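You operate a simulated robot arm through the tools that you are given. There is no shell and no other tool. Be economical: measure what you need, move in short steps, check, and stop when the job is done.

Carry out the task below with a simulated robot arm. There is one attempt and no reset: what you move stays moved.

JOB
Put the rinse cup from the table top in the sink. Then open the left sampler drawer, take the ring on the table top and put it away inside and shut the drawer again. Then open the mixer drawer, take the jar marked "clean" from the table top and put it inside and shut the drawer again. Then put two of the large tubes from the table top on the bench in front of the bath. Then pull the file cupboard door open. Keep to this order. Set down upright: rinse cup, large tube.

It is judged by the outcome, as a careful person would: the job done as asked, and still so three seconds after it is handed in. It fails if anything else is knocked over, pushed out of place, dropped, spilled or broken.

ROBOT AND FRAMES
A 6-joint arm with a four-finger gripper on a trunk, on a base that drives. Base frame: it is fixed to the floor where the robot stands at the start and does not move with it; the origin is under the middle of the robot, x ahead of it, y to its left, z up; the surface under the hand at the start is at about z = 0.88. Readings come in m, rad, newtons and seconds.
Its first joint turns from -2.897 to 2.897 rad. Places, roughly: bench in front of the bath (37x22 cm) [-1, -1.46, 0.88]; e3 drawer [0, -2.6, 0.7]; file cupboard door [0.5, -2.3, 0.4]; jar [0.75, 0, 1]; large tube [1.25, 0, 1]; left sampler drawer [3.1, -0.7, 0.7]; mixer drawer [0, -2.5, 0.7]; n2 drawer left [3.2, -0.7, 0.7]; ring (4x4x2 cm) [0.8, 0.3, 0.9]; rinse cup [0.5, 0.25, 1]; sink (34x24 cm) [-1.22, -1.02, 0.68]. Payload 3.67 kg.
Tool frame: the origin (TCP) lies between the finger pads and is the grasp point; the fingertips stand 0.028 m ahead of it; z points along the fingers, y is the line along which they close. The gripper opens to 0.112 m. The gripper's body begins 0.073 m behind the TCP.
Orientation is told as [roll, pitch, yaw] about the base's x, y, z axes, in that order, counted from this pose: with the fingers straight down and closing along the base's y, the tool's x points along the base's -x, its y along +y and its z along -z.

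CONTROLS
- The arm moves only by the tool apply_moves. Its argument "commands" is a list of rows, each an object of numbers (a shift or turn left out is 0, a gripper value left out holds the last): "dx", "dy", "dz": the shift along the base's x, y, z in m; "ax", "ay", "az": the turn, a rotation vector about the base's x, y, z in rad; "jaw": the closure, from 0 (fully open) to 1 (shut). In form: [{"dx": .., "dy": .., "dz": .., "ax": .., "ay": .., "az": .., "jaw": ..}, ...]. A call has 1 to 20 rows; each row shifts and turns the commanded pose from where the row before left it. Rows are played at 5 a second. More than 0.05 m and 0.15 rad between two rows, or a gripper value outside its range, and nothing of the call is played. A pose out of reach is approached as far as the arm can. The call stops where the force on the tool passes 40 N (or 10 N more than at its start, if that is more) or the arm is blocked; 0.2 s more then pass. The fingers move at their own pace and stop on an object; they squeeze with about 31 N. The grip force told is the motor's: it shows also when the fingers shut on nothing. Time passes only in rows, and 0.2 s behind the last, so rows that do not move let the fingers close. The reply holds the time, the measured pose of the TCP, the force on the tool along the base axes, the opening and the grip force, in the units named above and with some noise, with the torque about the TCP (base axes, N m) and any sound that the robot's microphone picked up, and new pictures: "pictures" is both (left out), scene, wrist or none.
- Cameras (640 x 400 px; columns grow to the right, rows downward): "scene" is now at [0.1275, 0.2122, 1.3544]; the picture's right is [-0.10, -0.99, 0.00], its down [-0.40, 0.04, -0.92] and it looks along [0.91, -0.09, -0.40] (base axes); focal length 271 px, centre (320, 200). "wrist" rides on the gripper at [0.06, -0.018, -0.104] in the tool frame; the picture's right is [0.29, 0.96, 0.00], its down [-0.80, 0.24, -0.55] and it looks along [-0.53, 0.16, 0.83] (tool axes); focal length 234 px, centre (320, 200). There is no depth. A picture from a camera that has moved, and an enlarged one, comes with that camera's place and axes in the base frame and with its lens. The place of the scene camera against the robot may be out by one fixed shift of up to 0.025 m in any direction.
- roll_base(legs): drives the robot by 1 to 6 legs, each [ahead, left, turn to the left] in m, m and rad, along the robot's own axes; the way and the turn of a leg run together, so that a leg with both is an arc; at most 1.5 m and 3.142 rad a leg. The arm and the cameras ride along, it lands a little off, and it stops where it bumps. It gives what a move gives, and a new picture of the scene camera.
- turn_head(pan, tilt): turns the head with the scene camera to pan (to the left, within 2.496 rad either way) and tilt (down, from -0.506 to 1.204), counted from straight ahead of the robot. It gives what a move gives, and a new picture of the scene camera.
- enlarge(camera, box): a new picture of the part [left, top, right, bottom] of that camera's present view, enlarged. It takes no simulated time.
- close_job(): hands the job in; it is judged then, once.

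Work in short steps. Places have to be worked out from the pictures, the camera data and where the tool is seen: move nearer, look again, correct. Check each grasp and each placing, and mend what went wrong. You have 217 turns and 260 pictures in all, those below and enlarged ones among them. Open the gripper and draw the arm clear of the work before you hand the job in, unless the task says otherwise; then end with one line.

The tools are called after "Call:" as name(argument=value, ...) on one line, values as JSON. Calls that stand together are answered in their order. apply_moves: Moves the arm, as the interface text tells. Its arguments: {"type":"object","properties":{"commands":{"type":"array","items":{"type":"object","properties":{"dx":{"type":"number"},"dy":{"type":"number"},"dz":{"type":"number"},"ax":{"type":"number"},"ay":{"type":"number"},"az":{"type":"number"},"jaw":{"type":"number"}}}},"pictures":{"type":"string","enum":["both","scene","wrist","none"]}},"required":["commands"]} The other tools are called the same way: roll_base (legs) drives the base; turn_head (pan, tilt) turns the head that bears the scene camera; enlarge (camera, box) takes an enlarged picture of a part of a camera's view; close_job () hands the job in.

At the start:

```text
t: 0.0
tool_pos: [0.5022, 0.2052, 1.2122]
orientation: [-0.001, 0.001, -0.001]
contact_force: [-0.4, -0.1, 0.7]
wrist_torque: [0.0, -0.01, 0.0]
width: 0.1118
finger_force: 0.0
robot x, y, heading: [0.0006, -0.002, 0.002]
head pan, tilt: [-0.099, 0.415]
```

scene: 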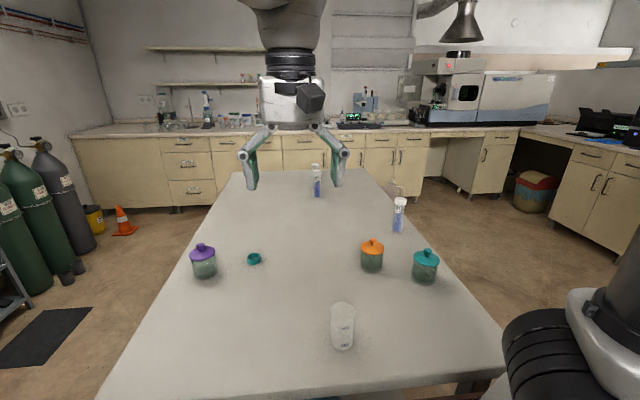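
wrist: 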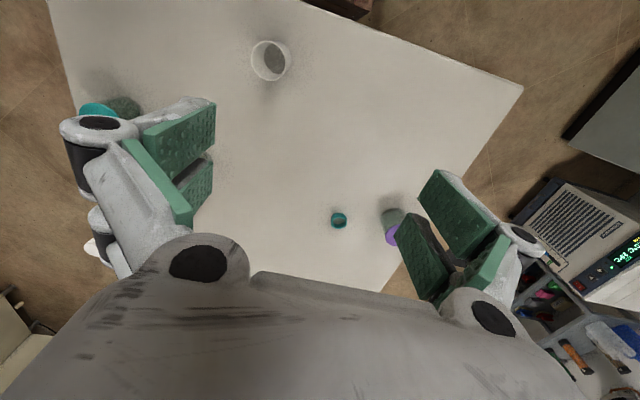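

I'll look closely at the items on the table first, to find the jar labels and the tubes.

Call:
enlarge(camera="scene", box=[170, 150, 450, 360])

Call:
enlarge(camera="scene", box=[340, 170, 460, 290])

```text
1.90 times, centred on (310, 255) of scene
camera zoom: at [0.1275, 0.2122, 1.3544], right [-0.1, -0.99, 0.0], down [-0.4, 0.04, -0.92], along [0.91, -0.09, -0.4], focal length 517 px, centre (339, 95)
```

zoom: 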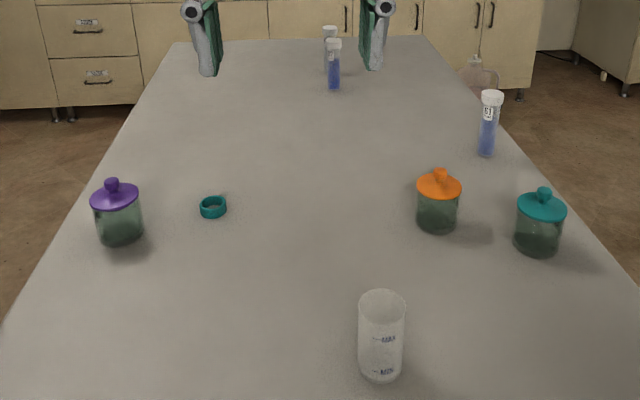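

```text
3.33 times, centred on (400, 230) of scene
camera zoom: at [0.1275, 0.2122, 1.3544], right [-0.1, -0.99, 0.0], down [-0.4, 0.04, -0.92], along [0.91, -0.09, -0.4], focal length 904 px, centre (53, 100)
```

zoom: 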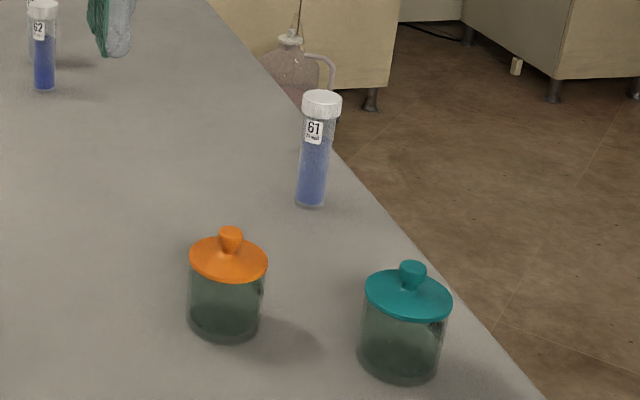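

Three tubes are visible, two of them numbered 61 and 62, and no jar label faces me. Next I'll look around the room.

Call:
turn_head(pan=-1.5, tilt=0.35)

Call:
turn_head(pan=-2.3, tilt=0.4)

Call:
turn_head(pan=-0.3, tilt=0.2)

```text
t: 1.5
tool_pos: [0.5022, 0.2043, 1.2128]
orientation: [0.001, -0.002, 0.001]
contact_force: [0.3, 0.9, -0.1]
wrist_torque: [0.03, -0.01, 0.02]
width: 0.1119
finger_force: 0.2
robot x, y, heading: [0.002, 0.0026, -0.002]
head pan, tilt: [-1.499, 0.351]
camera scene: at [0.0422, 0.1285, 1.3603], right [-1.0, -0.07, 0.0], down [-0.02, 0.34, -0.94], along [0.07, -0.94, -0.34], focal length 271 px, centre (320, 200)
```

scene: 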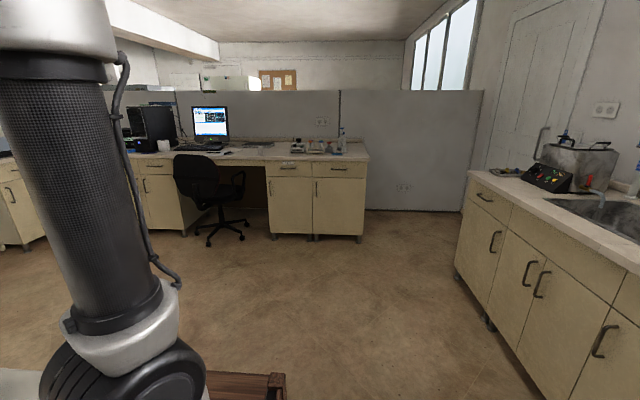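

```text
t: 2.7
tool_pos: [0.501, 0.2032, 1.2129]
orientation: [0.001, 0.001, -0.001]
contact_force: [0.2, -0.5, 1.0]
wrist_torque: [-0.01, -0.01, 0.0]
width: 0.1119
finger_force: 0.1
robot x, y, heading: [0.001, 0.0003, -0.003]
head pan, tilt: [-2.3, 0.4]
camera scene: at [-0.0262, 0.1523, 1.3558], right [-0.75, 0.67, 0.0], down [0.26, 0.29, -0.92], along [-0.61, -0.69, -0.39], focal length 271 px, centre (320, 200)
```

scene: 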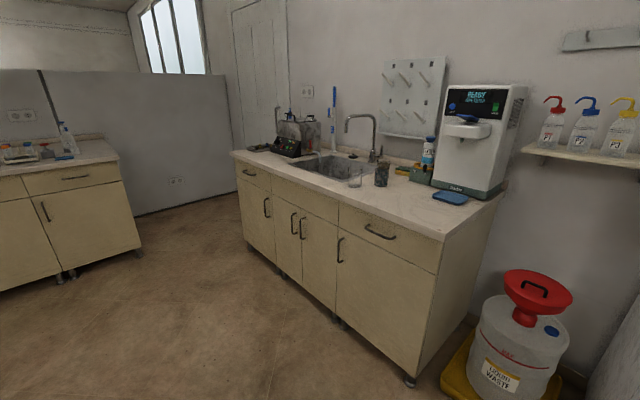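

```text
t: 4.6
tool_pos: [0.5015, 0.2046, 1.2129]
orientation: [0.0, 0.0, 0.001]
contact_force: [-0.4, 0.5, -0.5]
wrist_torque: [0.02, -0.01, 0.0]
width: 0.1121
finger_force: 0.0
robot x, y, heading: [-0.0021, 0.001, -0.001]
head pan, tilt: [-0.3, 0.201]
camera scene: at [0.1245, 0.1938, 1.3743], right [-0.3, -0.96, 0.0], down [-0.19, 0.06, -0.98], along [0.94, -0.29, -0.2], focal length 271 px, centre (320, 200)
```

scene: 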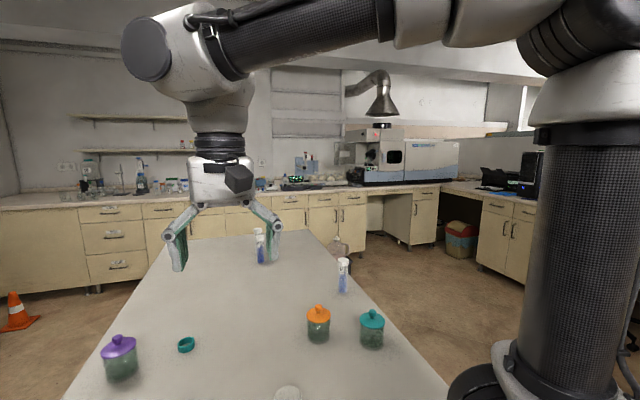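

The sink counter is behind me to the right, with its front edge at about x=-0.87. The cup is at about (0.485, 0.132), which is too close, so I'll back up 0.15 m.

Call:
roll_base(legs=[[-0.15, 0, 0]])

Call:
turn_head(pan=-0.1, tilt=0.6)

Call:
apply_moves(commands=[{"dx": 0.045, "dy": -0.022}, {"dx": 0.045, "dy": -0.024}, {"dx": 0.04, "dy": -0.025, "dz": -0.03}, {"dz": -0.03}])

```text
t: 6.0
tool_pos: [0.3518, 0.2047, 1.2131]
orientation: [0.0, -0.001, -0.002]
contact_force: [-0.3, 0.3, 0.5]
wrist_torque: [0.01, -0.01, 0.01]
width: 0.1117
finger_force: 0.0
robot x, y, heading: [-0.1485, -0.0006, -0.001]
head pan, tilt: [-0.3, 0.201]
camera scene: at [-0.0247, 0.1939, 1.3744], right [-0.3, -0.96, 0.0], down [-0.19, 0.06, -0.98], along [0.94, -0.29, -0.2], focal length 271 px, centre (320, 200)
```

scene: 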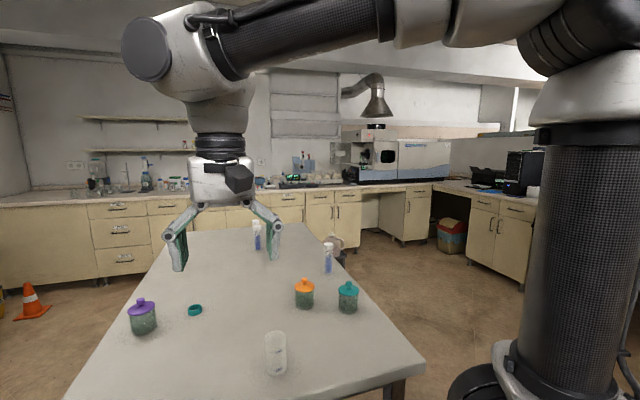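

```text
t: 6.8
tool_pos: [0.3533, 0.2038, 1.2134]
orientation: [-0.002, 0.001, 0.0]
contact_force: [0.2, 0.1, -0.2]
wrist_torque: [0.0, -0.03, -0.02]
width: 0.1122
finger_force: 0.1
robot x, y, heading: [-0.148, 0.002, 0.0]
head pan, tilt: [-0.099, 0.6]
camera scene: at [-0.0257, 0.2126, 1.3376], right [-0.1, -0.99, 0.0], down [-0.56, 0.06, -0.83], along [0.82, -0.08, -0.56], focal length 271 px, centre (320, 200)
```

scene: 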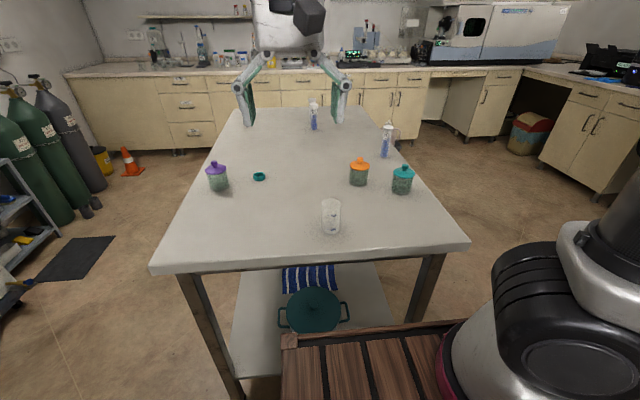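

```text
refused: row 2 steps farther than a row can; nothing moved
```

The robot is clear of the table. The last move was refused because its steps were too big, so I'll redo it with smaller ones.

Call:
apply_moves(commands=[{"dx": 0.033, "dy": -0.018}, {"dx": 0.033, "dy": -0.018}, {"dx": 0.033, "dy": -0.018}, {"dx": 0.033, "dy": -0.018}, {"dz": -0.04}, {"dz": -0.04}])

```text
t: 8.2
tool_pos: [0.4839, 0.1339, 1.1331]
orientation: [0.0, 0.0, 0.001]
contact_force: [0.1, -0.1, 0.7]
wrist_torque: [0.01, -0.05, 0.0]
width: 0.1119
finger_force: 0.1
robot x, y, heading: [-0.1501, 0.0009, -0.001]
head pan, tilt: [-0.099, 0.6]
camera scene: at [-0.0258, 0.2125, 1.3376], right [-0.1, -1.0, 0.0], down [-0.56, 0.06, -0.83], along [0.82, -0.08, -0.56], focal length 271 px, centre (320, 200)
camera wrist: at [0.4238, 0.1149, 1.2376], right [-0.29, 0.96, 0.0], down [0.8, 0.24, 0.55], along [0.53, 0.16, -0.83], focal length 234 px, centre (320, 200)
```

scene: 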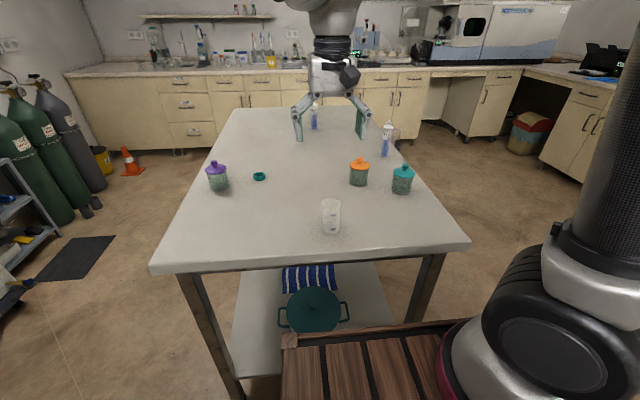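
wrist: 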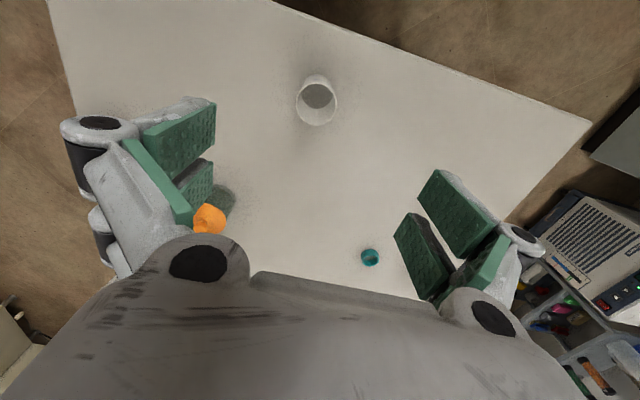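

The wrist view puts the cup at about (0.477, 0.128), with a rim about 4.7 cm wide. I'll go down around it and grip it.

Call:
apply_moves(commands=[{"dx": -0.007, "dy": -0.006, "dz": -0.03}, {"dz": -0.04}, {"dz": -0.04}, {"dz": -0.04}, {"dz": -0.03}, {}])

Call:
apply_moves(commands=[{"jaw": 0.3}, {"jaw": 0.6}, {"jaw": 1}, {"jaw": 1}, {"jaw": 1}])

```text
t: 9.6
tool_pos: [0.4772, 0.1248, 0.9536]
orientation: [0.0, -0.001, 0.002]
contact_force: [0.1, -0.1, 0.9]
wrist_torque: [0.03, 0.01, 0.02]
width: 0.1121
finger_force: 0.1
robot x, y, heading: [-0.1525, -0.0004, 0.003]
head pan, tilt: [-0.099, 0.6]
camera scene: at [-0.0257, 0.2126, 1.3376], right [-0.1, -1.0, 0.0], down [-0.56, 0.06, -0.83], along [0.82, -0.08, -0.56], focal length 271 px, centre (320, 200)
camera wrist: at [0.4173, 0.1089, 1.0579], right [-0.29, 0.96, 0.0], down [0.8, 0.24, 0.55], along [0.53, 0.16, -0.83], focal length 234 px, centre (320, 200)
```

scene: 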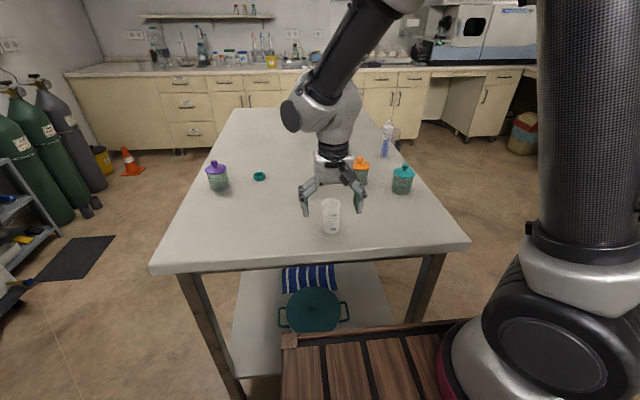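
wrist: 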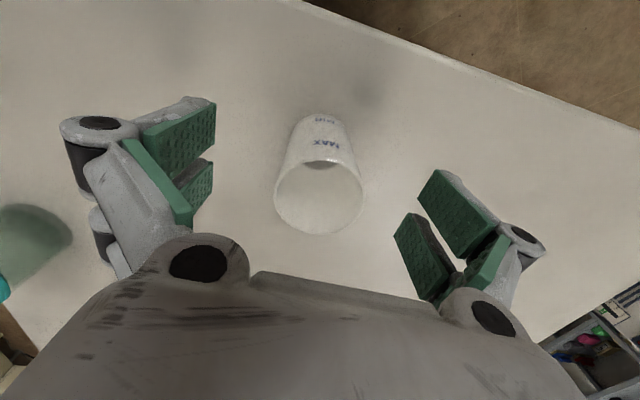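

```text
t: 10.8
tool_pos: [0.4776, 0.1274, 0.9531]
orientation: [0.001, 0.0, 0.0]
contact_force: [0.7, 0.9, 2.6]
wrist_torque: [0.08, -0.02, -0.03]
width: 0.0418
finger_force: 30.9
robot x, y, heading: [-0.1477, 0.0003, 0.001]
head pan, tilt: [-0.099, 0.6]
camera scene: at [-0.0257, 0.2126, 1.3376], right [-0.1, -1.0, 0.0], down [-0.56, 0.06, -0.83], along [0.82, -0.08, -0.56], focal length 271 px, centre (320, 200)
camera wrist: at [0.4175, 0.109, 1.0583], right [-0.29, 0.96, 0.0], down [0.8, 0.24, 0.55], along [0.53, 0.16, -0.83], focal length 234 px, centre (320, 200)
```

scene: 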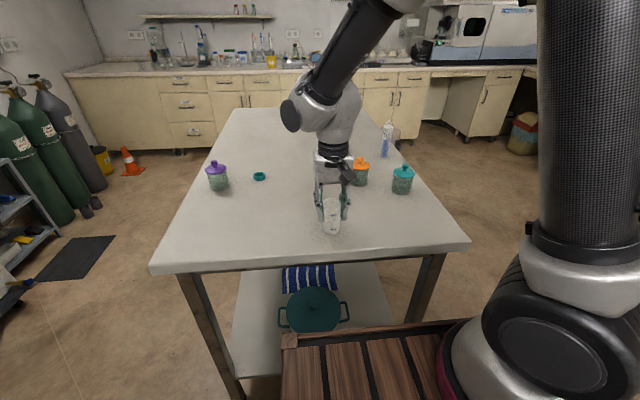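
wrist: 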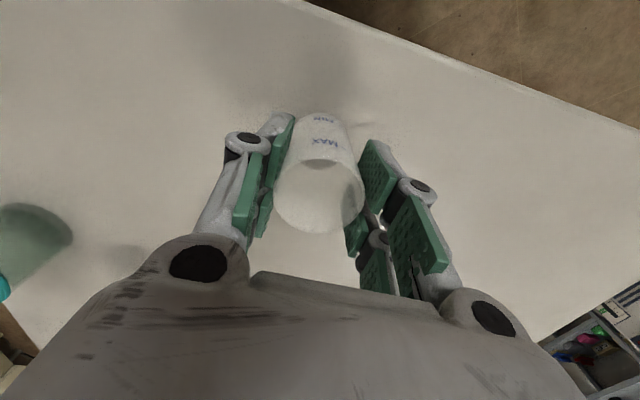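

I've got the cup, 0.042 m wide at 31 N. I'll lift it, draw the arm in, and look down at my own base to judge its size.

Call:
apply_moves(commands=[{"dz": 0.04}, {"dz": 0.04}, {"dz": 0.04}, {"dz": 0.04}, {"dz": 0.04}, {"dz": 0.04}, {"dx": -0.045}, {"dx": -0.045}, {"dx": -0.045}], pictures="wrist")

Call:
turn_head(pan=-0.6, tilt=1.2)

Call:
turn_head(pan=-2.0, tilt=1.0)

```text
t: 12.8
tool_pos: [0.3409, 0.1263, 1.1916]
orientation: [0.001, 0.0, 0.0]
contact_force: [0.1, 0.6, -0.7]
wrist_torque: [-0.02, 0.03, 0.03]
width: 0.0414
finger_force: 30.6
robot x, y, heading: [-0.1479, 0.0016, 0.003]
head pan, tilt: [-0.099, 0.6]
camera wrist: at [0.2819, 0.109, 1.2965], right [-0.29, 0.96, 0.0], down [0.8, 0.24, 0.55], along [0.53, 0.16, -0.83], focal length 234 px, centre (320, 200)
```

wrist: 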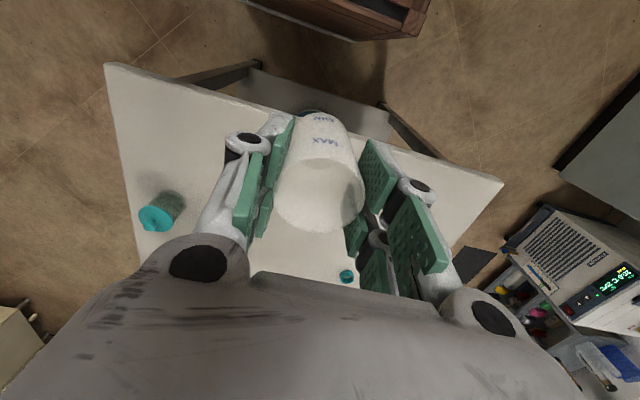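

```text
t: 13.8
tool_pos: [0.3411, 0.1257, 1.1917]
orientation: [-0.002, 0.0, 0.001]
contact_force: [-0.4, -0.3, -0.5]
wrist_torque: [0.0, -0.01, -0.01]
width: 0.0414
finger_force: 30.7
robot x, y, heading: [-0.1498, 0.0009, 0.004]
head pan, tilt: [-0.6, 1.201]
camera scene: at [-0.0674, 0.1898, 1.293], right [-0.56, -0.83, 0.0], down [-0.77, 0.53, -0.36], along [0.3, -0.2, -0.93], focal length 271 px, centre (320, 200)
```

scene: 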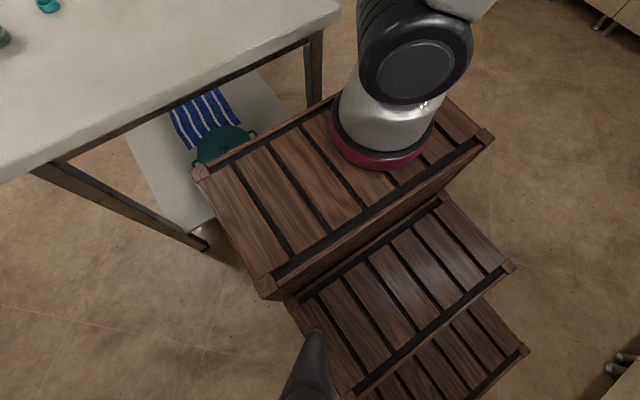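

```text
t: 15.4
tool_pos: [0.3427, 0.1262, 1.1919]
orientation: [0.0, 0.001, -0.001]
contact_force: [-0.1, 0.0, 0.0]
wrist_torque: [0.0, 0.03, 0.01]
width: 0.0411
finger_force: 31.9
robot x, y, heading: [-0.1558, 0.0, -0.001]
head pan, tilt: [-2.0, 1.0]
camera scene: at [-0.1426, 0.158, 1.3056], right [-0.91, 0.42, 0.0], down [0.35, 0.77, -0.54], along [-0.22, -0.49, -0.84], focal length 271 px, centre (320, 200)
```

scene: 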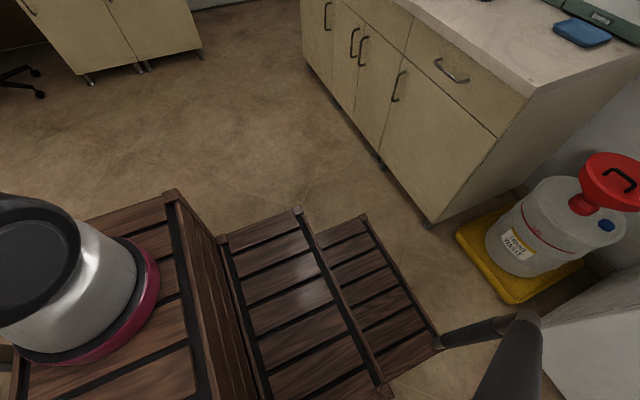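

My base is about x -0.36..0.39 by y ±0.25 in the robot frame, with the arm at its front right. I'll strafe right, turn round to face the sink counter and look ahead.

Call:
roll_base(legs=[[0, -0.95, 0], [0, 0, 3.14], [0.15, 0, 0]])

Call:
turn_head(pan=0.1, tilt=0.6)

```text
t: 28.6
tool_pos: [-0.7878, -1.0801, 1.1932]
orientation: [0.0, 0.0, -3.13]
contact_force: [-0.7, 0.2, -0.3]
wrist_torque: [0.02, -0.03, 0.01]
width: 0.0406
finger_force: 31.2
robot x, y, heading: [-0.2977, -0.9501, -3.13]
head pan, tilt: [-2.0, 1.0]
camera scene: at [-0.272, -1.0924, 1.3056], right [0.91, -0.41, 0.0], down [-0.34, -0.77, -0.54], along [0.22, 0.49, -0.84], focal length 271 px, centre (320, 200)
```

scene: 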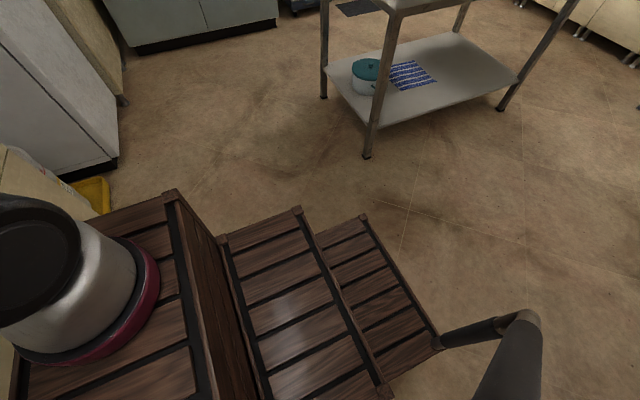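

```text
t: 30.6
tool_pos: [-0.7881, -1.08, 1.1918]
orientation: [0.001, 0.001, -3.129]
contact_force: [0.6, 0.9, -0.7]
wrist_torque: [0.03, -0.01, -0.02]
width: 0.0405
finger_force: 31.5
robot x, y, heading: [-0.2989, -0.9462, -3.128]
head pan, tilt: [0.099, 0.6]
camera scene: at [-0.388, -1.1658, 1.3376], right [-0.11, 0.99, 0.0], down [0.56, 0.06, -0.82], along [-0.82, -0.09, -0.57], focal length 271 px, centre (320, 200)
```

scene: 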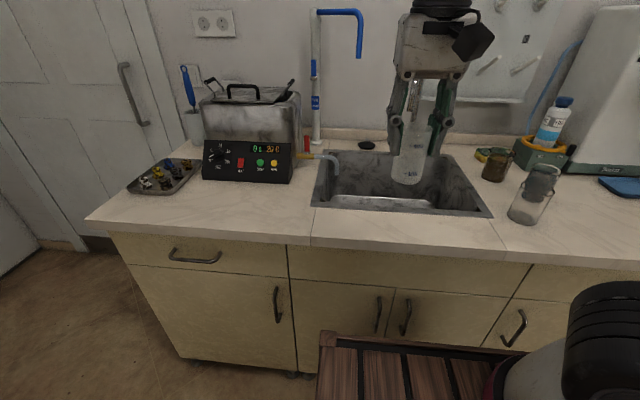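

The sink bowl spans about x -1.42..-1.02 and y -1.25..-0.77, with a hose on its left side. I'll carry the cup over to (-1.18, -0.98).

Call:
apply_moves(commands=[{"dx": -0.04, "dy": 0.01}, {"dx": -0.04, "dy": 0.01}, {"dx": -0.04, "dy": 0.01}, {"dx": -0.04, "dy": 0.01}, {"dx": -0.04, "dy": 0.01}, {"dx": -0.04, "dy": 0.01}, {"dx": -0.04, "dy": 0.01}, {"dx": -0.04, "dy": 0.01}, {"dx": -0.04, "dy": 0.01}, {"dx": -0.032, "dy": 0.01}, {"dz": -0.04}, {"dz": -0.04}])

```text
t: 33.2
tool_pos: [-1.1806, -0.9789, 1.112]
orientation: [0.001, -0.002, -3.13]
contact_force: [0.8, 0.0, -0.2]
wrist_torque: [0.02, 0.04, 0.02]
width: 0.0404
finger_force: 31.1
robot x, y, heading: [-0.3009, -0.9479, -3.128]
head pan, tilt: [0.099, 0.6]
camera scene: at [-0.3879, -1.1658, 1.3376], right [-0.11, 0.99, 0.0], down [0.56, 0.06, -0.83], along [-0.82, -0.09, -0.56], focal length 271 px, centre (320, 200)
camera wrist: at [-1.1196, -0.961, 1.2165], right [0.3, -0.95, 0.0], down [-0.79, -0.25, 0.56], along [-0.53, -0.17, -0.83], focal length 234 px, centre (320, 200)
```

scene: 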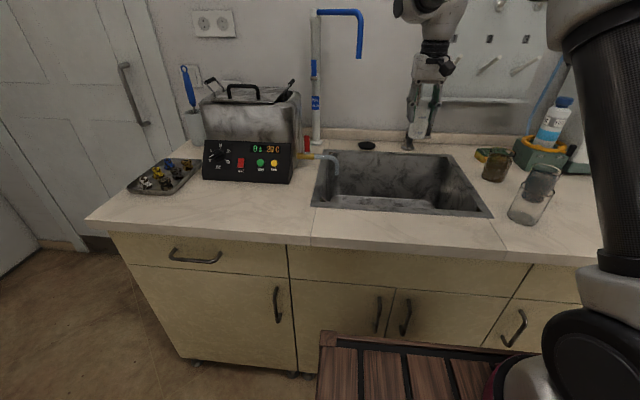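
wrist: 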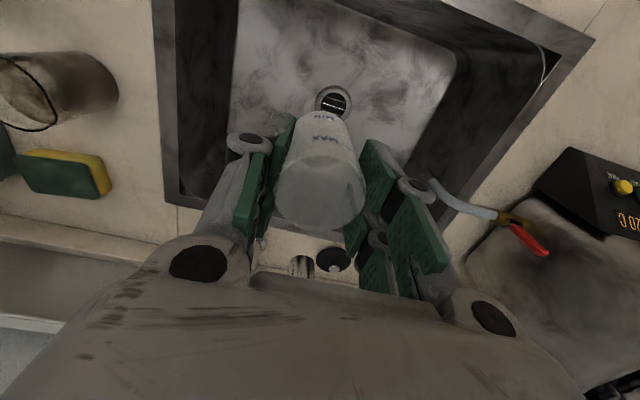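

The drain is at about (-1.21, -1.02). I'll shift 3 cm in +y so the cup stands beside it, then lower it.

Call:
apply_moves(commands=[{"dy": 0.03}, {"dz": -0.04}, {"dz": -0.04}, {"dz": -0.04}, {"dz": -0.04}, {"dz": -0.04}, {"dz": -0.04}, {"dz": -0.04}, {"dz": -0.03}, {"dz": -0.015}, {}])

```text
t: 35.6
tool_pos: [-1.1813, -0.9492, 0.7859]
orientation: [0.0, -0.001, -3.13]
contact_force: [-0.3, -0.2, -0.4]
wrist_torque: [-0.02, -0.03, 0.02]
width: 0.0406
finger_force: 30.1
robot x, y, heading: [-0.298, -0.9498, -3.129]
head pan, tilt: [0.099, 0.6]
camera scene: at [-0.3881, -1.1659, 1.3376], right [-0.11, 0.99, 0.0], down [0.56, 0.06, -0.82], along [-0.82, -0.09, -0.57], focal length 271 px, centre (320, 200)
camera wrist: at [-1.1206, -0.9306, 0.8908], right [0.3, -0.95, 0.0], down [-0.79, -0.25, 0.55], along [-0.53, -0.17, -0.83], focal length 234 px, centre (320, 200)
```

scene: 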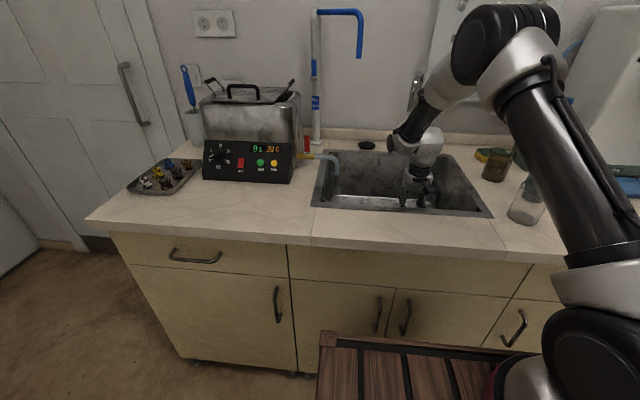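
wrist: 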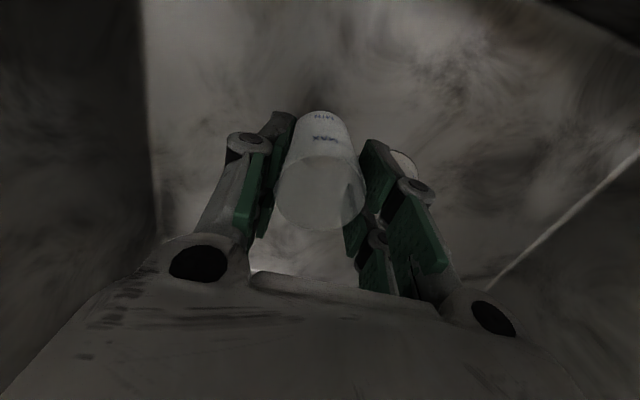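

The sink floor should be about 3 cm further down, so I'll lower in small steps and watch the force.

Call:
apply_moves(commands=[{"dz": -0.006}, {"dz": -0.006}, {"dz": -0.006}, {"dz": -0.005}, {"dz": -0.004}, {}], pictures="none")

```text
t: 37.0
tool_pos: [-1.1792, -0.9502, 0.7606]
orientation: [-0.001, -0.002, -3.129]
contact_force: [0.6, 0.4, 1.7]
wrist_torque: [0.02, -0.1, -0.01]
width: 0.0404
finger_force: 31.4
robot x, y, heading: [-0.297, -0.9483, -3.128]
head pan, tilt: [0.099, 0.6]
```

Call:
apply_moves(commands=[{"dz": -0.003}, {"dz": -0.003}, {}], pictures="none")

```text
t: 37.8
tool_pos: [-1.1796, -0.9501, 0.7551]
orientation: [-0.001, -0.002, -3.13]
contact_force: [-2.7, 2.2, 32.0]
wrist_torque: [0.06, 0.2, 0.0]
width: 0.0404
finger_force: 31.4
robot x, y, heading: [-0.2987, -0.9445, -3.129]
head pan, tilt: [0.099, 0.6]
```

The cup has touched the floor at 32 N. I'll ease up a little, let go, and rise straight up.

Call:
apply_moves(commands=[{"dz": 0.002}, {"jaw": 0.5}, {"jaw": 0.2}, {"jaw": 0.1}, {"dz": 0.03}, {"dz": 0.04}, {"dz": 0.04}, {"dz": 0.04}, {"dz": 0.04}, {"dz": 0.04}, {"dz": 0.04}, {"dz": 0.04}])

```text
t: 40.4
tool_pos: [-1.1799, -0.9495, 1.0653]
orientation: [-0.002, 0.002, -3.129]
contact_force: [0.0, -0.3, -0.8]
wrist_torque: [0.0, -0.08, -0.03]
width: 0.1008
finger_force: 0.1
robot x, y, heading: [-0.2975, -0.9477, -3.127]
head pan, tilt: [0.099, 0.6]
camera scene: at [-0.3884, -1.1659, 1.3375], right [-0.11, 0.99, 0.0], down [0.56, 0.06, -0.82], along [-0.82, -0.09, -0.57], focal length 271 px, centre (320, 200)
camera wrist: at [-1.1198, -0.932, 1.1704], right [0.3, -0.95, 0.0], down [-0.8, -0.25, 0.55], along [-0.53, -0.17, -0.83], focal length 234 px, centre (320, 200)
```

scene: 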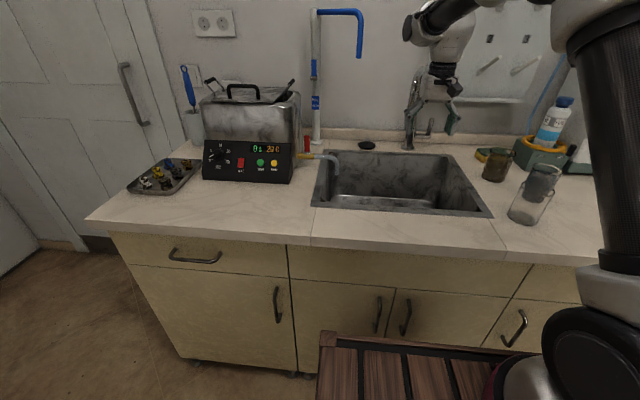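
wrist: 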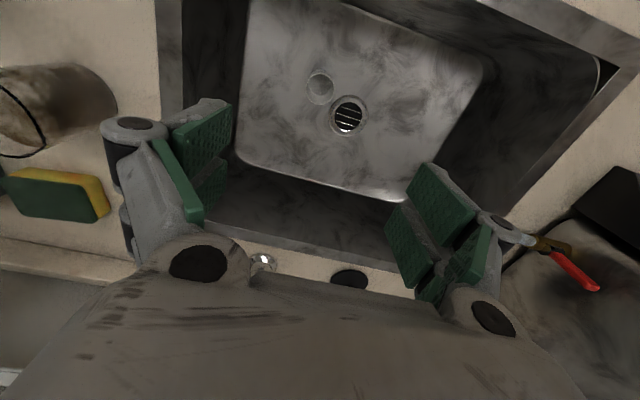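

The cup stands upright beside the drain. I'll tuck the arm in, then drive past the table towards the far counter to find the sampler drawer.

Call:
apply_moves(commands=[{"dz": 0.04, "jaw": 0}, {"dz": 0.04}, {"dz": 0.04}, {"dz": 0.04, "dx": 0.02}, {"dx": 0.05}, {"dx": 0.05}, {"dx": 0.05}, {"dx": 0.05}, {"dx": 0.05}, {"dx": 0.05}, {"dx": 0.05}], pictures="none")

Call:
roll_base(legs=[[-0.2, 0, 0], [0, 0, 3.13], [1.3, 0, 0]])

Call:
turn_head(pan=0.1, tilt=0.25)

```text
t: 42.8
tool_pos: [-0.8099, -0.9496, 1.2249]
orientation: [0.002, 0.0, -3.131]
contact_force: [-0.7, -0.7, -1.0]
wrist_torque: [0.01, -0.07, 0.01]
width: 0.1119
finger_force: 0.1
robot x, y, heading: [-0.2963, -0.9502, -3.133]
head pan, tilt: [0.099, 0.6]
```

```text
t: 57.9
tool_pos: [1.7058, -0.9527, 1.2263]
orientation: [0.002, 0.0, -0.003]
contact_force: [0.1, 0.3, 0.8]
wrist_torque: [-0.03, 0.03, 0.02]
width: 0.1119
finger_force: 0.1
robot x, y, heading: [1.1934, -0.947, -0.0]
head pan, tilt: [0.099, 0.6]
camera scene: at [1.3184, -0.7189, 1.3376], right [0.1, -1.0, 0.0], down [-0.56, -0.05, -0.83], along [0.82, 0.08, -0.56], focal length 271 px, centre (320, 200)
```

scene: 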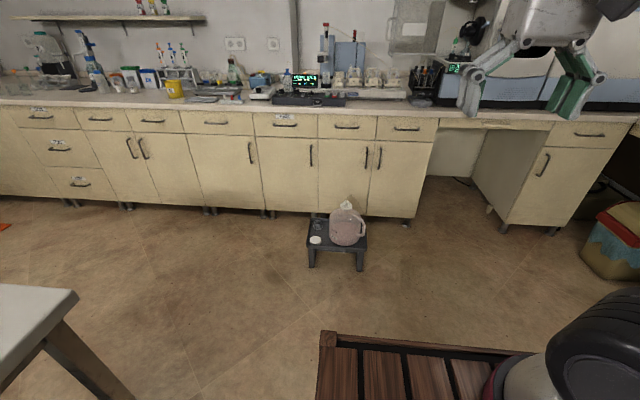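

```text
t: 58.7
tool_pos: [1.706, -0.9533, 1.2253]
orientation: [0.0, -0.001, -0.001]
contact_force: [-0.6, 0.1, 0.5]
wrist_torque: [-0.02, 0.0, 0.0]
width: 0.1117
finger_force: 0.0
robot x, y, heading: [1.195, -0.9506, -0.006]
head pan, tilt: [0.099, 0.25]
camera scene: at [1.3234, -0.7184, 1.3697], right [0.1, -1.0, 0.0], down [-0.25, -0.02, -0.97], along [0.96, 0.09, -0.25], focal length 271 px, centre (320, 200)
```

scene: 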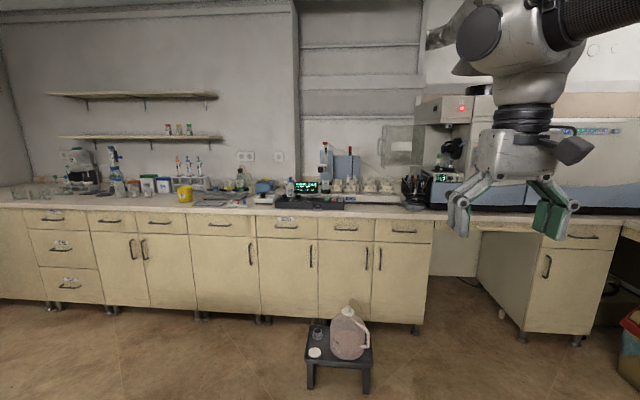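

A low stool with a jug stands in front of the drawers. I'll zoom in on the drawer labels.

Call:
enlarge(camera="scene", box=[180, 140, 450, 300])

Call:
enlarge(camera="scene", box=[250, 200, 440, 260])

Call:
enlarge(camera="scene", box=[20, 190, 250, 310])

```text
2.37 times, centred on (315, 220) of scene
camera zoom: at [1.3234, -0.7184, 1.3697], right [0.1, -1.0, 0.0], down [-0.25, -0.02, -0.97], along [0.96, 0.09, -0.25], focal length 643 px, centre (332, 153)
```

zoom: 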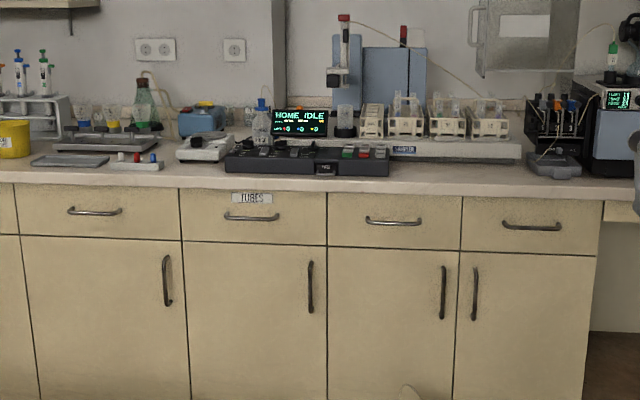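

```text
3.37 times, centred on (345, 230) of scene
camera zoom: at [1.3234, -0.7184, 1.3697], right [0.1, -1.0, 0.0], down [-0.25, -0.02, -0.97], along [0.96, 0.09, -0.25], focal length 914 px, centre (236, 99)
```

zoom: 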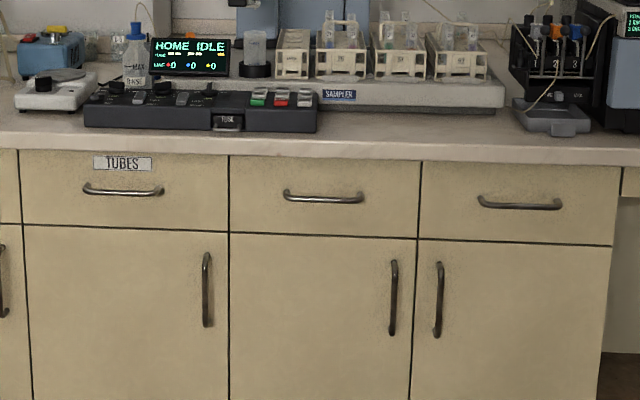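

```text
2.78 times, centred on (135, 250) of scene
camera zoom: at [1.3234, -0.7184, 1.3697], right [0.1, -1.0, 0.0], down [-0.25, -0.02, -0.97], along [0.96, 0.09, -0.25], focal length 755 px, centre (835, 61)
```

zoom: 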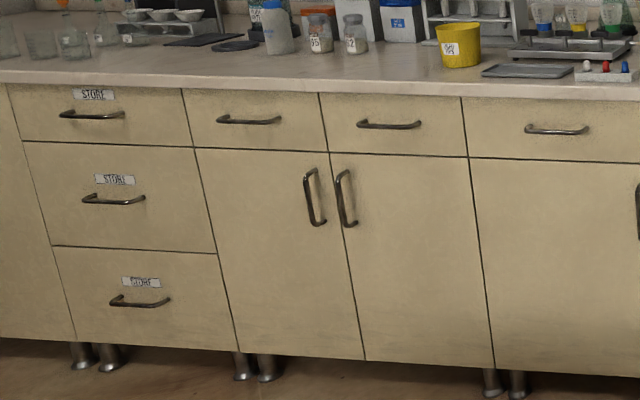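

The left sampler drawer should be the left one of the pair under the device marked SAMPLER, at y≈-0.72. I'll drive to stand in front of it, short of the stool.

Call:
roll_base(legs=[[0.53, 0.31, 0]])

Call:
turn_head(pan=-0.1, tilt=0.5)

```text
t: 62.1
tool_pos: [2.2324, -0.6451, 1.2245]
orientation: [0.0, 0.001, -0.002]
contact_force: [-0.8, -0.6, 0.3]
wrist_torque: [0.01, -0.01, 0.0]
width: 0.1121
finger_force: 0.1
robot x, y, heading: [1.7194, -0.6399, -0.006]
head pan, tilt: [0.099, 0.25]
camera scene: at [1.8515, -0.4087, 1.3698], right [0.09, -1.0, 0.0], down [-0.25, -0.02, -0.97], along [0.96, 0.09, -0.25], focal length 271 px, centre (320, 200)
```

scene: 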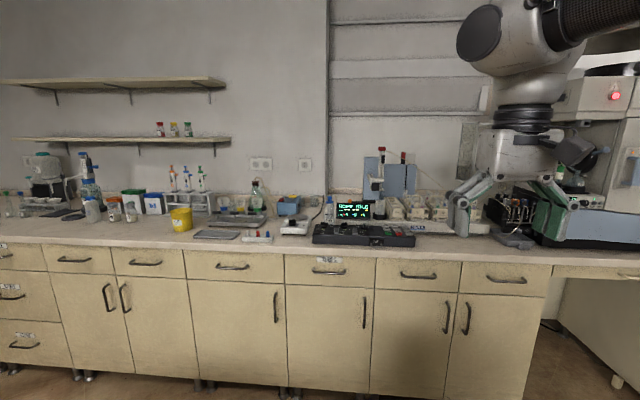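

```text
t: 62.9
tool_pos: [2.2337, -0.643, 1.2246]
orientation: [-0.001, 0.0, -0.003]
contact_force: [0.4, -0.2, 0.2]
wrist_torque: [-0.02, 0.0, -0.01]
width: 0.1119
finger_force: 0.2
robot x, y, heading: [1.7238, -0.6409, -0.004]
head pan, tilt: [-0.099, 0.499]
camera scene: at [1.8491, -0.4269, 1.3467], right [-0.1, -0.99, 0.0], down [-0.48, 0.05, -0.88], along [0.87, -0.09, -0.48], focal length 271 px, centre (320, 200)
```

scene: 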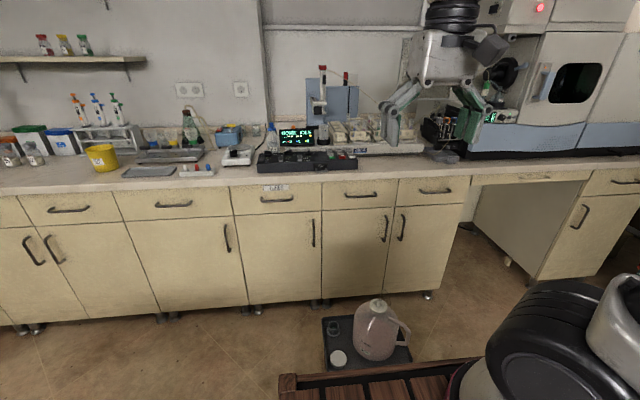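

I estimate the drawer handle at about (2.90, -0.73, 0.775). I'll move forward and turn the gripper so it closes vertically, then pitch it to point ahead.

Call:
apply_moves(commands=[{"dx": 0.04, "dy": -0.01, "az": 0.143}, {"dx": 0.04, "dy": -0.01, "az": 0.143}, {"dx": 0.04, "dy": -0.01, "az": 0.143}, {"dx": 0.04, "dy": -0.01, "az": 0.143}, {"dx": 0.04, "dy": -0.01, "az": 0.143}, {"dx": 0.04, "dy": -0.01, "az": 0.143}, {"dx": 0.04, "dy": -0.01, "az": 0.143}, {"dx": 0.04, "dy": -0.01, "az": 0.143}, {"dx": 0.04, "az": 0.143}, {"az": 0.143}, {"az": 0.141}], pictures="none")

Call:
apply_moves(commands=[{"ay": -0.143}, {"ay": -0.143, "dz": -0.02}, {"ay": -0.143, "dz": -0.03}, {"ay": -0.143, "dz": -0.03}, {"ay": -0.143, "dz": -0.03}, {"ay": -0.143, "dz": -0.03}, {"ay": -0.143, "dz": -0.03}, {"ay": -0.143, "dz": -0.03}, {"ay": -0.143, "dz": -0.03}, {"ay": -0.143, "dz": -0.03}, {}])

```text
t: 65.3
tool_pos: [2.5931, -0.7238, 1.2253]
orientation: [0.0, -0.001, 1.569]
contact_force: [0.4, 0.2, 0.1]
wrist_torque: [-0.01, -0.01, 0.01]
width: 0.112
finger_force: 0.1
robot x, y, heading: [1.7216, -0.6375, -0.001]
head pan, tilt: [-0.099, 0.499]
```

```text
t: 67.7
tool_pos: [2.5938, -0.725, 1.105]
orientation: [-0.762, -0.005, 1.567]
contact_force: [0.3, -0.3, 1.3]
wrist_torque: [0.04, 0.02, 0.03]
width: 0.1119
finger_force: 0.1
out of reach, approached as far as the arm can: row 6, 7, 8, 9, 10
robot x, y, heading: [1.723, -0.641, -0.005]
head pan, tilt: [-0.099, 0.499]
camera scene: at [1.8491, -0.427, 1.3467], right [-0.1, -0.99, 0.0], down [-0.48, 0.05, -0.88], along [0.87, -0.09, -0.48], focal length 271 px, centre (320, 200)
camera wrist: at [2.5347, -0.7844, 1.1931], right [-0.69, -0.28, -0.66], down [-0.55, 0.8, 0.24], along [0.46, 0.53, -0.71], focal length 234 px, centre (320, 200)
```

scene: 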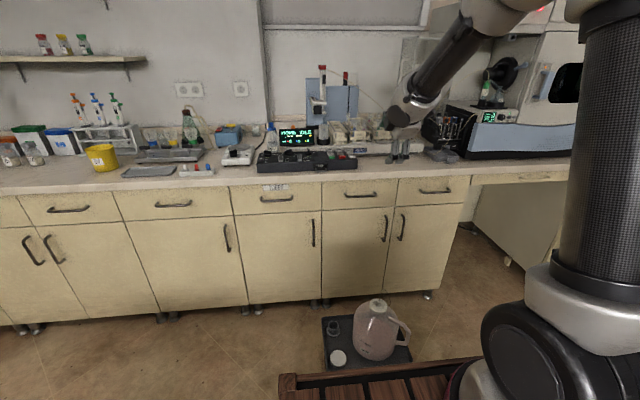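
wrist: 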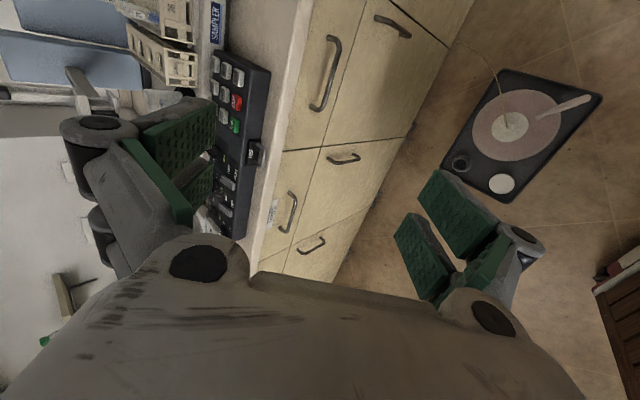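

The arm stopped at 44° of pitch here. I'll move lower and further out, then try pitching more.

Call:
apply_moves(commands=[{"dz": -0.045}, {"dz": -0.045}, {"dz": -0.045}, {"dz": -0.045}, {"dz": -0.045}, {"dz": -0.045}, {"dx": 0.04}, {"dx": 0.04}, {"ay": -0.14}, {"ay": -0.14}, {"ay": -0.14}, {"ay": -0.14}, {}])

```text
t: 70.5
tool_pos: [2.5782, -0.7584, 1.0727]
orientation: [-1.186, -0.014, 1.594]
contact_force: [-0.6, -0.3, 0.7]
wrist_torque: [0.0, -0.03, -0.03]
width: 0.1121
finger_force: 0.0
out of reach, approached as far as the arm can: row 1, 2, 3, 4, 5, 6, 7, 8, 9
robot x, y, heading: [1.7164, -0.6386, -0.002]
head pan, tilt: [-0.099, 0.499]
camera scene: at [1.8491, -0.427, 1.3467], right [-0.1, -0.99, 0.0], down [-0.48, 0.05, -0.88], along [0.87, -0.09, -0.48], focal length 271 px, centre (320, 200)
camera wrist: at [2.4891, -0.8201, 1.1286], right [-0.35, -0.28, -0.89], down [-0.62, 0.78, 0.0], along [0.7, 0.55, -0.45], focal length 234 px, centre (320, 200)
```

scene: 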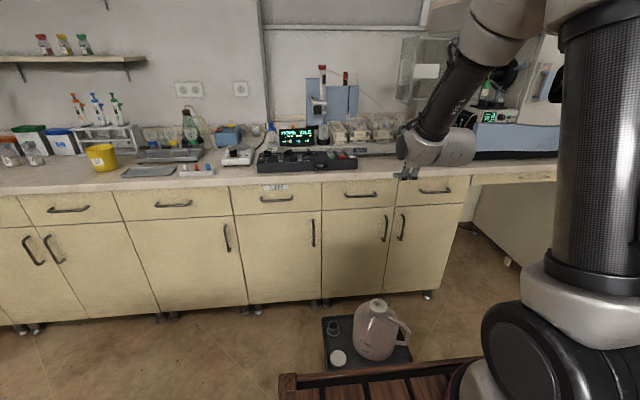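
wrist: 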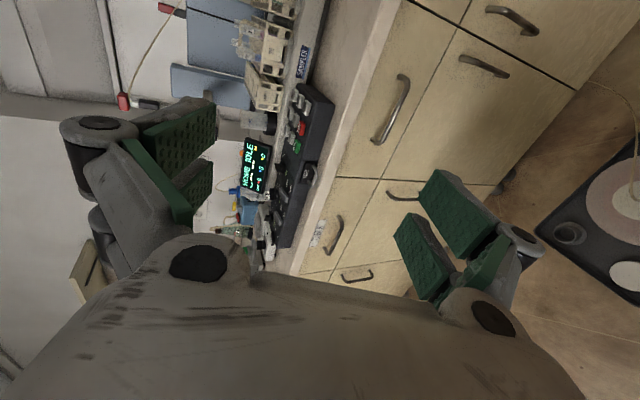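

The pitch is now 68°. I'll check that the arm has settled, then probe with small moves down.

Call:
apply_moves(commands=[{}, {"dz": -0.03}, {"dz": -0.03}, {"dz": -0.03}], pictures="none")

```text
t: 71.5
tool_pos: [2.5776, -0.758, 0.9832]
orientation: [-1.185, -0.015, 1.594]
contact_force: [-0.5, 0.0, 1.5]
wrist_torque: [-0.03, 0.01, -0.01]
width: 0.1121
finger_force: 0.0
robot x, y, heading: [1.7255, -0.6397, -0.006]
head pan, tilt: [-0.099, 0.499]
```

The arm follows from here. I'll go down to about z 0.80, level the pitch further and trim y.

Call:
apply_moves(commands=[{"dz": -0.04}, {"dz": -0.04}, {"dz": -0.04}, {"dz": -0.04}, {"dz": -0.03, "dy": 0.02}, {"ay": -0.12}, {"ay": -0.12}, {"az": -0.02, "ay": -0.1}, {}])

```text
t: 73.5
tool_pos: [2.5773, -0.7375, 0.7931]
orientation: [-1.525, -0.007, 1.576]
contact_force: [0.8, -0.5, -0.4]
wrist_torque: [0.0, -0.02, -0.01]
width: 0.112
finger_force: 0.0
robot x, y, heading: [1.7257, -0.6408, -0.001]
head pan, tilt: [-0.099, 0.499]
camera scene: at [1.8491, -0.427, 1.3467], right [-0.1, -0.99, 0.0], down [-0.48, 0.05, -0.88], along [0.87, -0.09, -0.48], focal length 271 px, centre (320, 200)
camera wrist: at [2.4747, -0.798, 0.8158], right [-0.04, -0.28, -0.96], down [-0.57, 0.8, -0.21], along [0.82, 0.54, -0.19], focal length 234 px, centre (320, 200)
```

scene: 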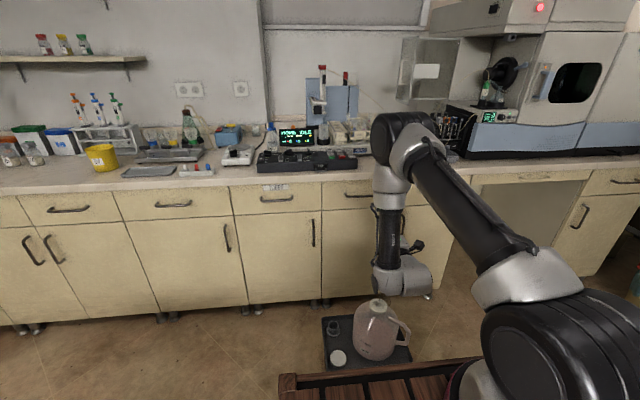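
wrist: 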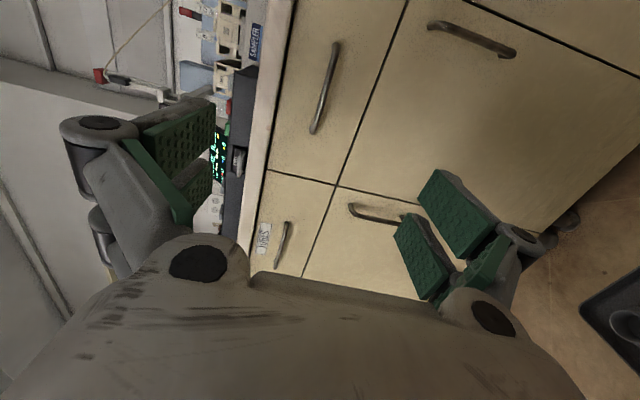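

The handle of the left sampler drawer is at about (2.90, -0.74, 0.772) in the wrist view. I'll come closer with the gripper partly closed and look again.

Call:
apply_moves(commands=[{"dz": -0.02, "ay": -0.04, "jaw": 0.4}, {"dx": 0.04}, {"dx": 0.04}, {"dx": 0.04}, {"dx": 0.04}, {}])

```text
t: 74.9
tool_pos: [2.7371, -0.7384, 0.7732]
orientation: [-1.567, -0.005, 1.578]
contact_force: [-0.3, 0.8, 1.2]
wrist_torque: [0.0, 0.03, 0.02]
width: 0.0673
finger_force: 0.0
robot x, y, heading: [1.7227, -0.6359, -0.008]
head pan, tilt: [-0.099, 0.499]
camera scene: at [1.8491, -0.427, 1.3467], right [-0.1, -0.99, 0.0], down [-0.48, 0.05, -0.88], along [0.87, -0.09, -0.48], focal length 271 px, centre (320, 200)
camera wrist: at [2.6334, -0.7991, 0.7918], right [0.0, -0.28, -0.96], down [-0.56, 0.8, -0.23], along [0.83, 0.54, -0.16], focal length 234 px, centre (320, 200)
```

scene: 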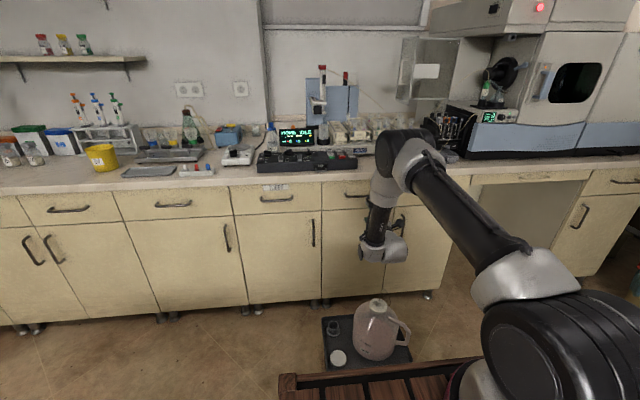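
wrist: 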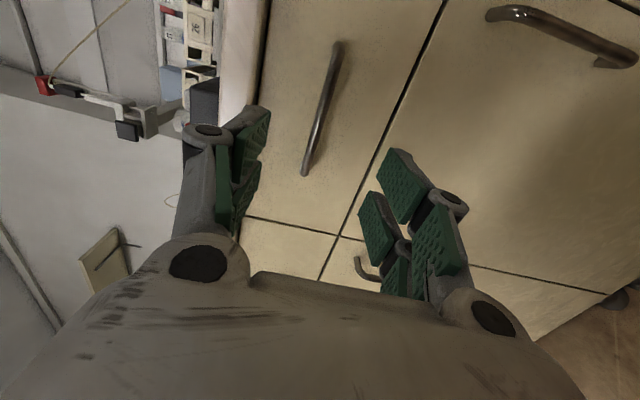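

The two views give the handle as x≈2.93, z≈0.769, centred at y≈-0.724. I'll move up to it with a narrower opening and grip it.

Call:
apply_moves(commands=[{"dz": -0.004, "dy": 0.01, "jaw": 0.6}, {"dx": 0.04}, {"dx": 0.04}, {"dx": 0.04}, {"dx": 0.04}, {"dx": 0.02}, {}])

```text
t: 76.2
tool_pos: [2.8922, -0.7266, 0.7651]
orientation: [-1.564, -0.007, 1.575]
contact_force: [-40.2, 3.6, 6.6]
wrist_torque: [-0.11, -1.49, -0.08]
width: 0.0528
finger_force: 7.4
robot x, y, heading: [1.7206, -0.6413, 0.001]
head pan, tilt: [-0.099, 0.499]
stopped in row 6: the force on the tool passed its limit at 86 N (the readings are from after the stop); the commanded pose is now the measured one
camera scene: at [1.8467, -0.4268, 1.3468], right [-0.1, -0.99, 0.0], down [-0.48, 0.05, -0.88], along [0.87, -0.09, -0.48], focal length 271 px, centre (320, 200)
camera wrist: at [2.7889, -0.7876, 0.784], right [-0.01, -0.28, -0.96], down [-0.56, 0.8, -0.23], along [0.83, 0.53, -0.16], focal length 234 px, centre (320, 200)
```

scene: 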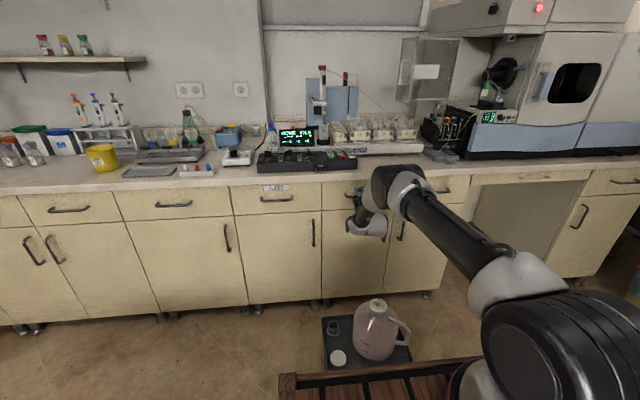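
wrist: 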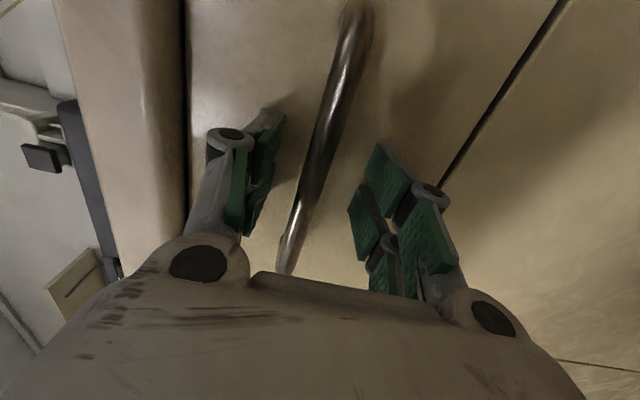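

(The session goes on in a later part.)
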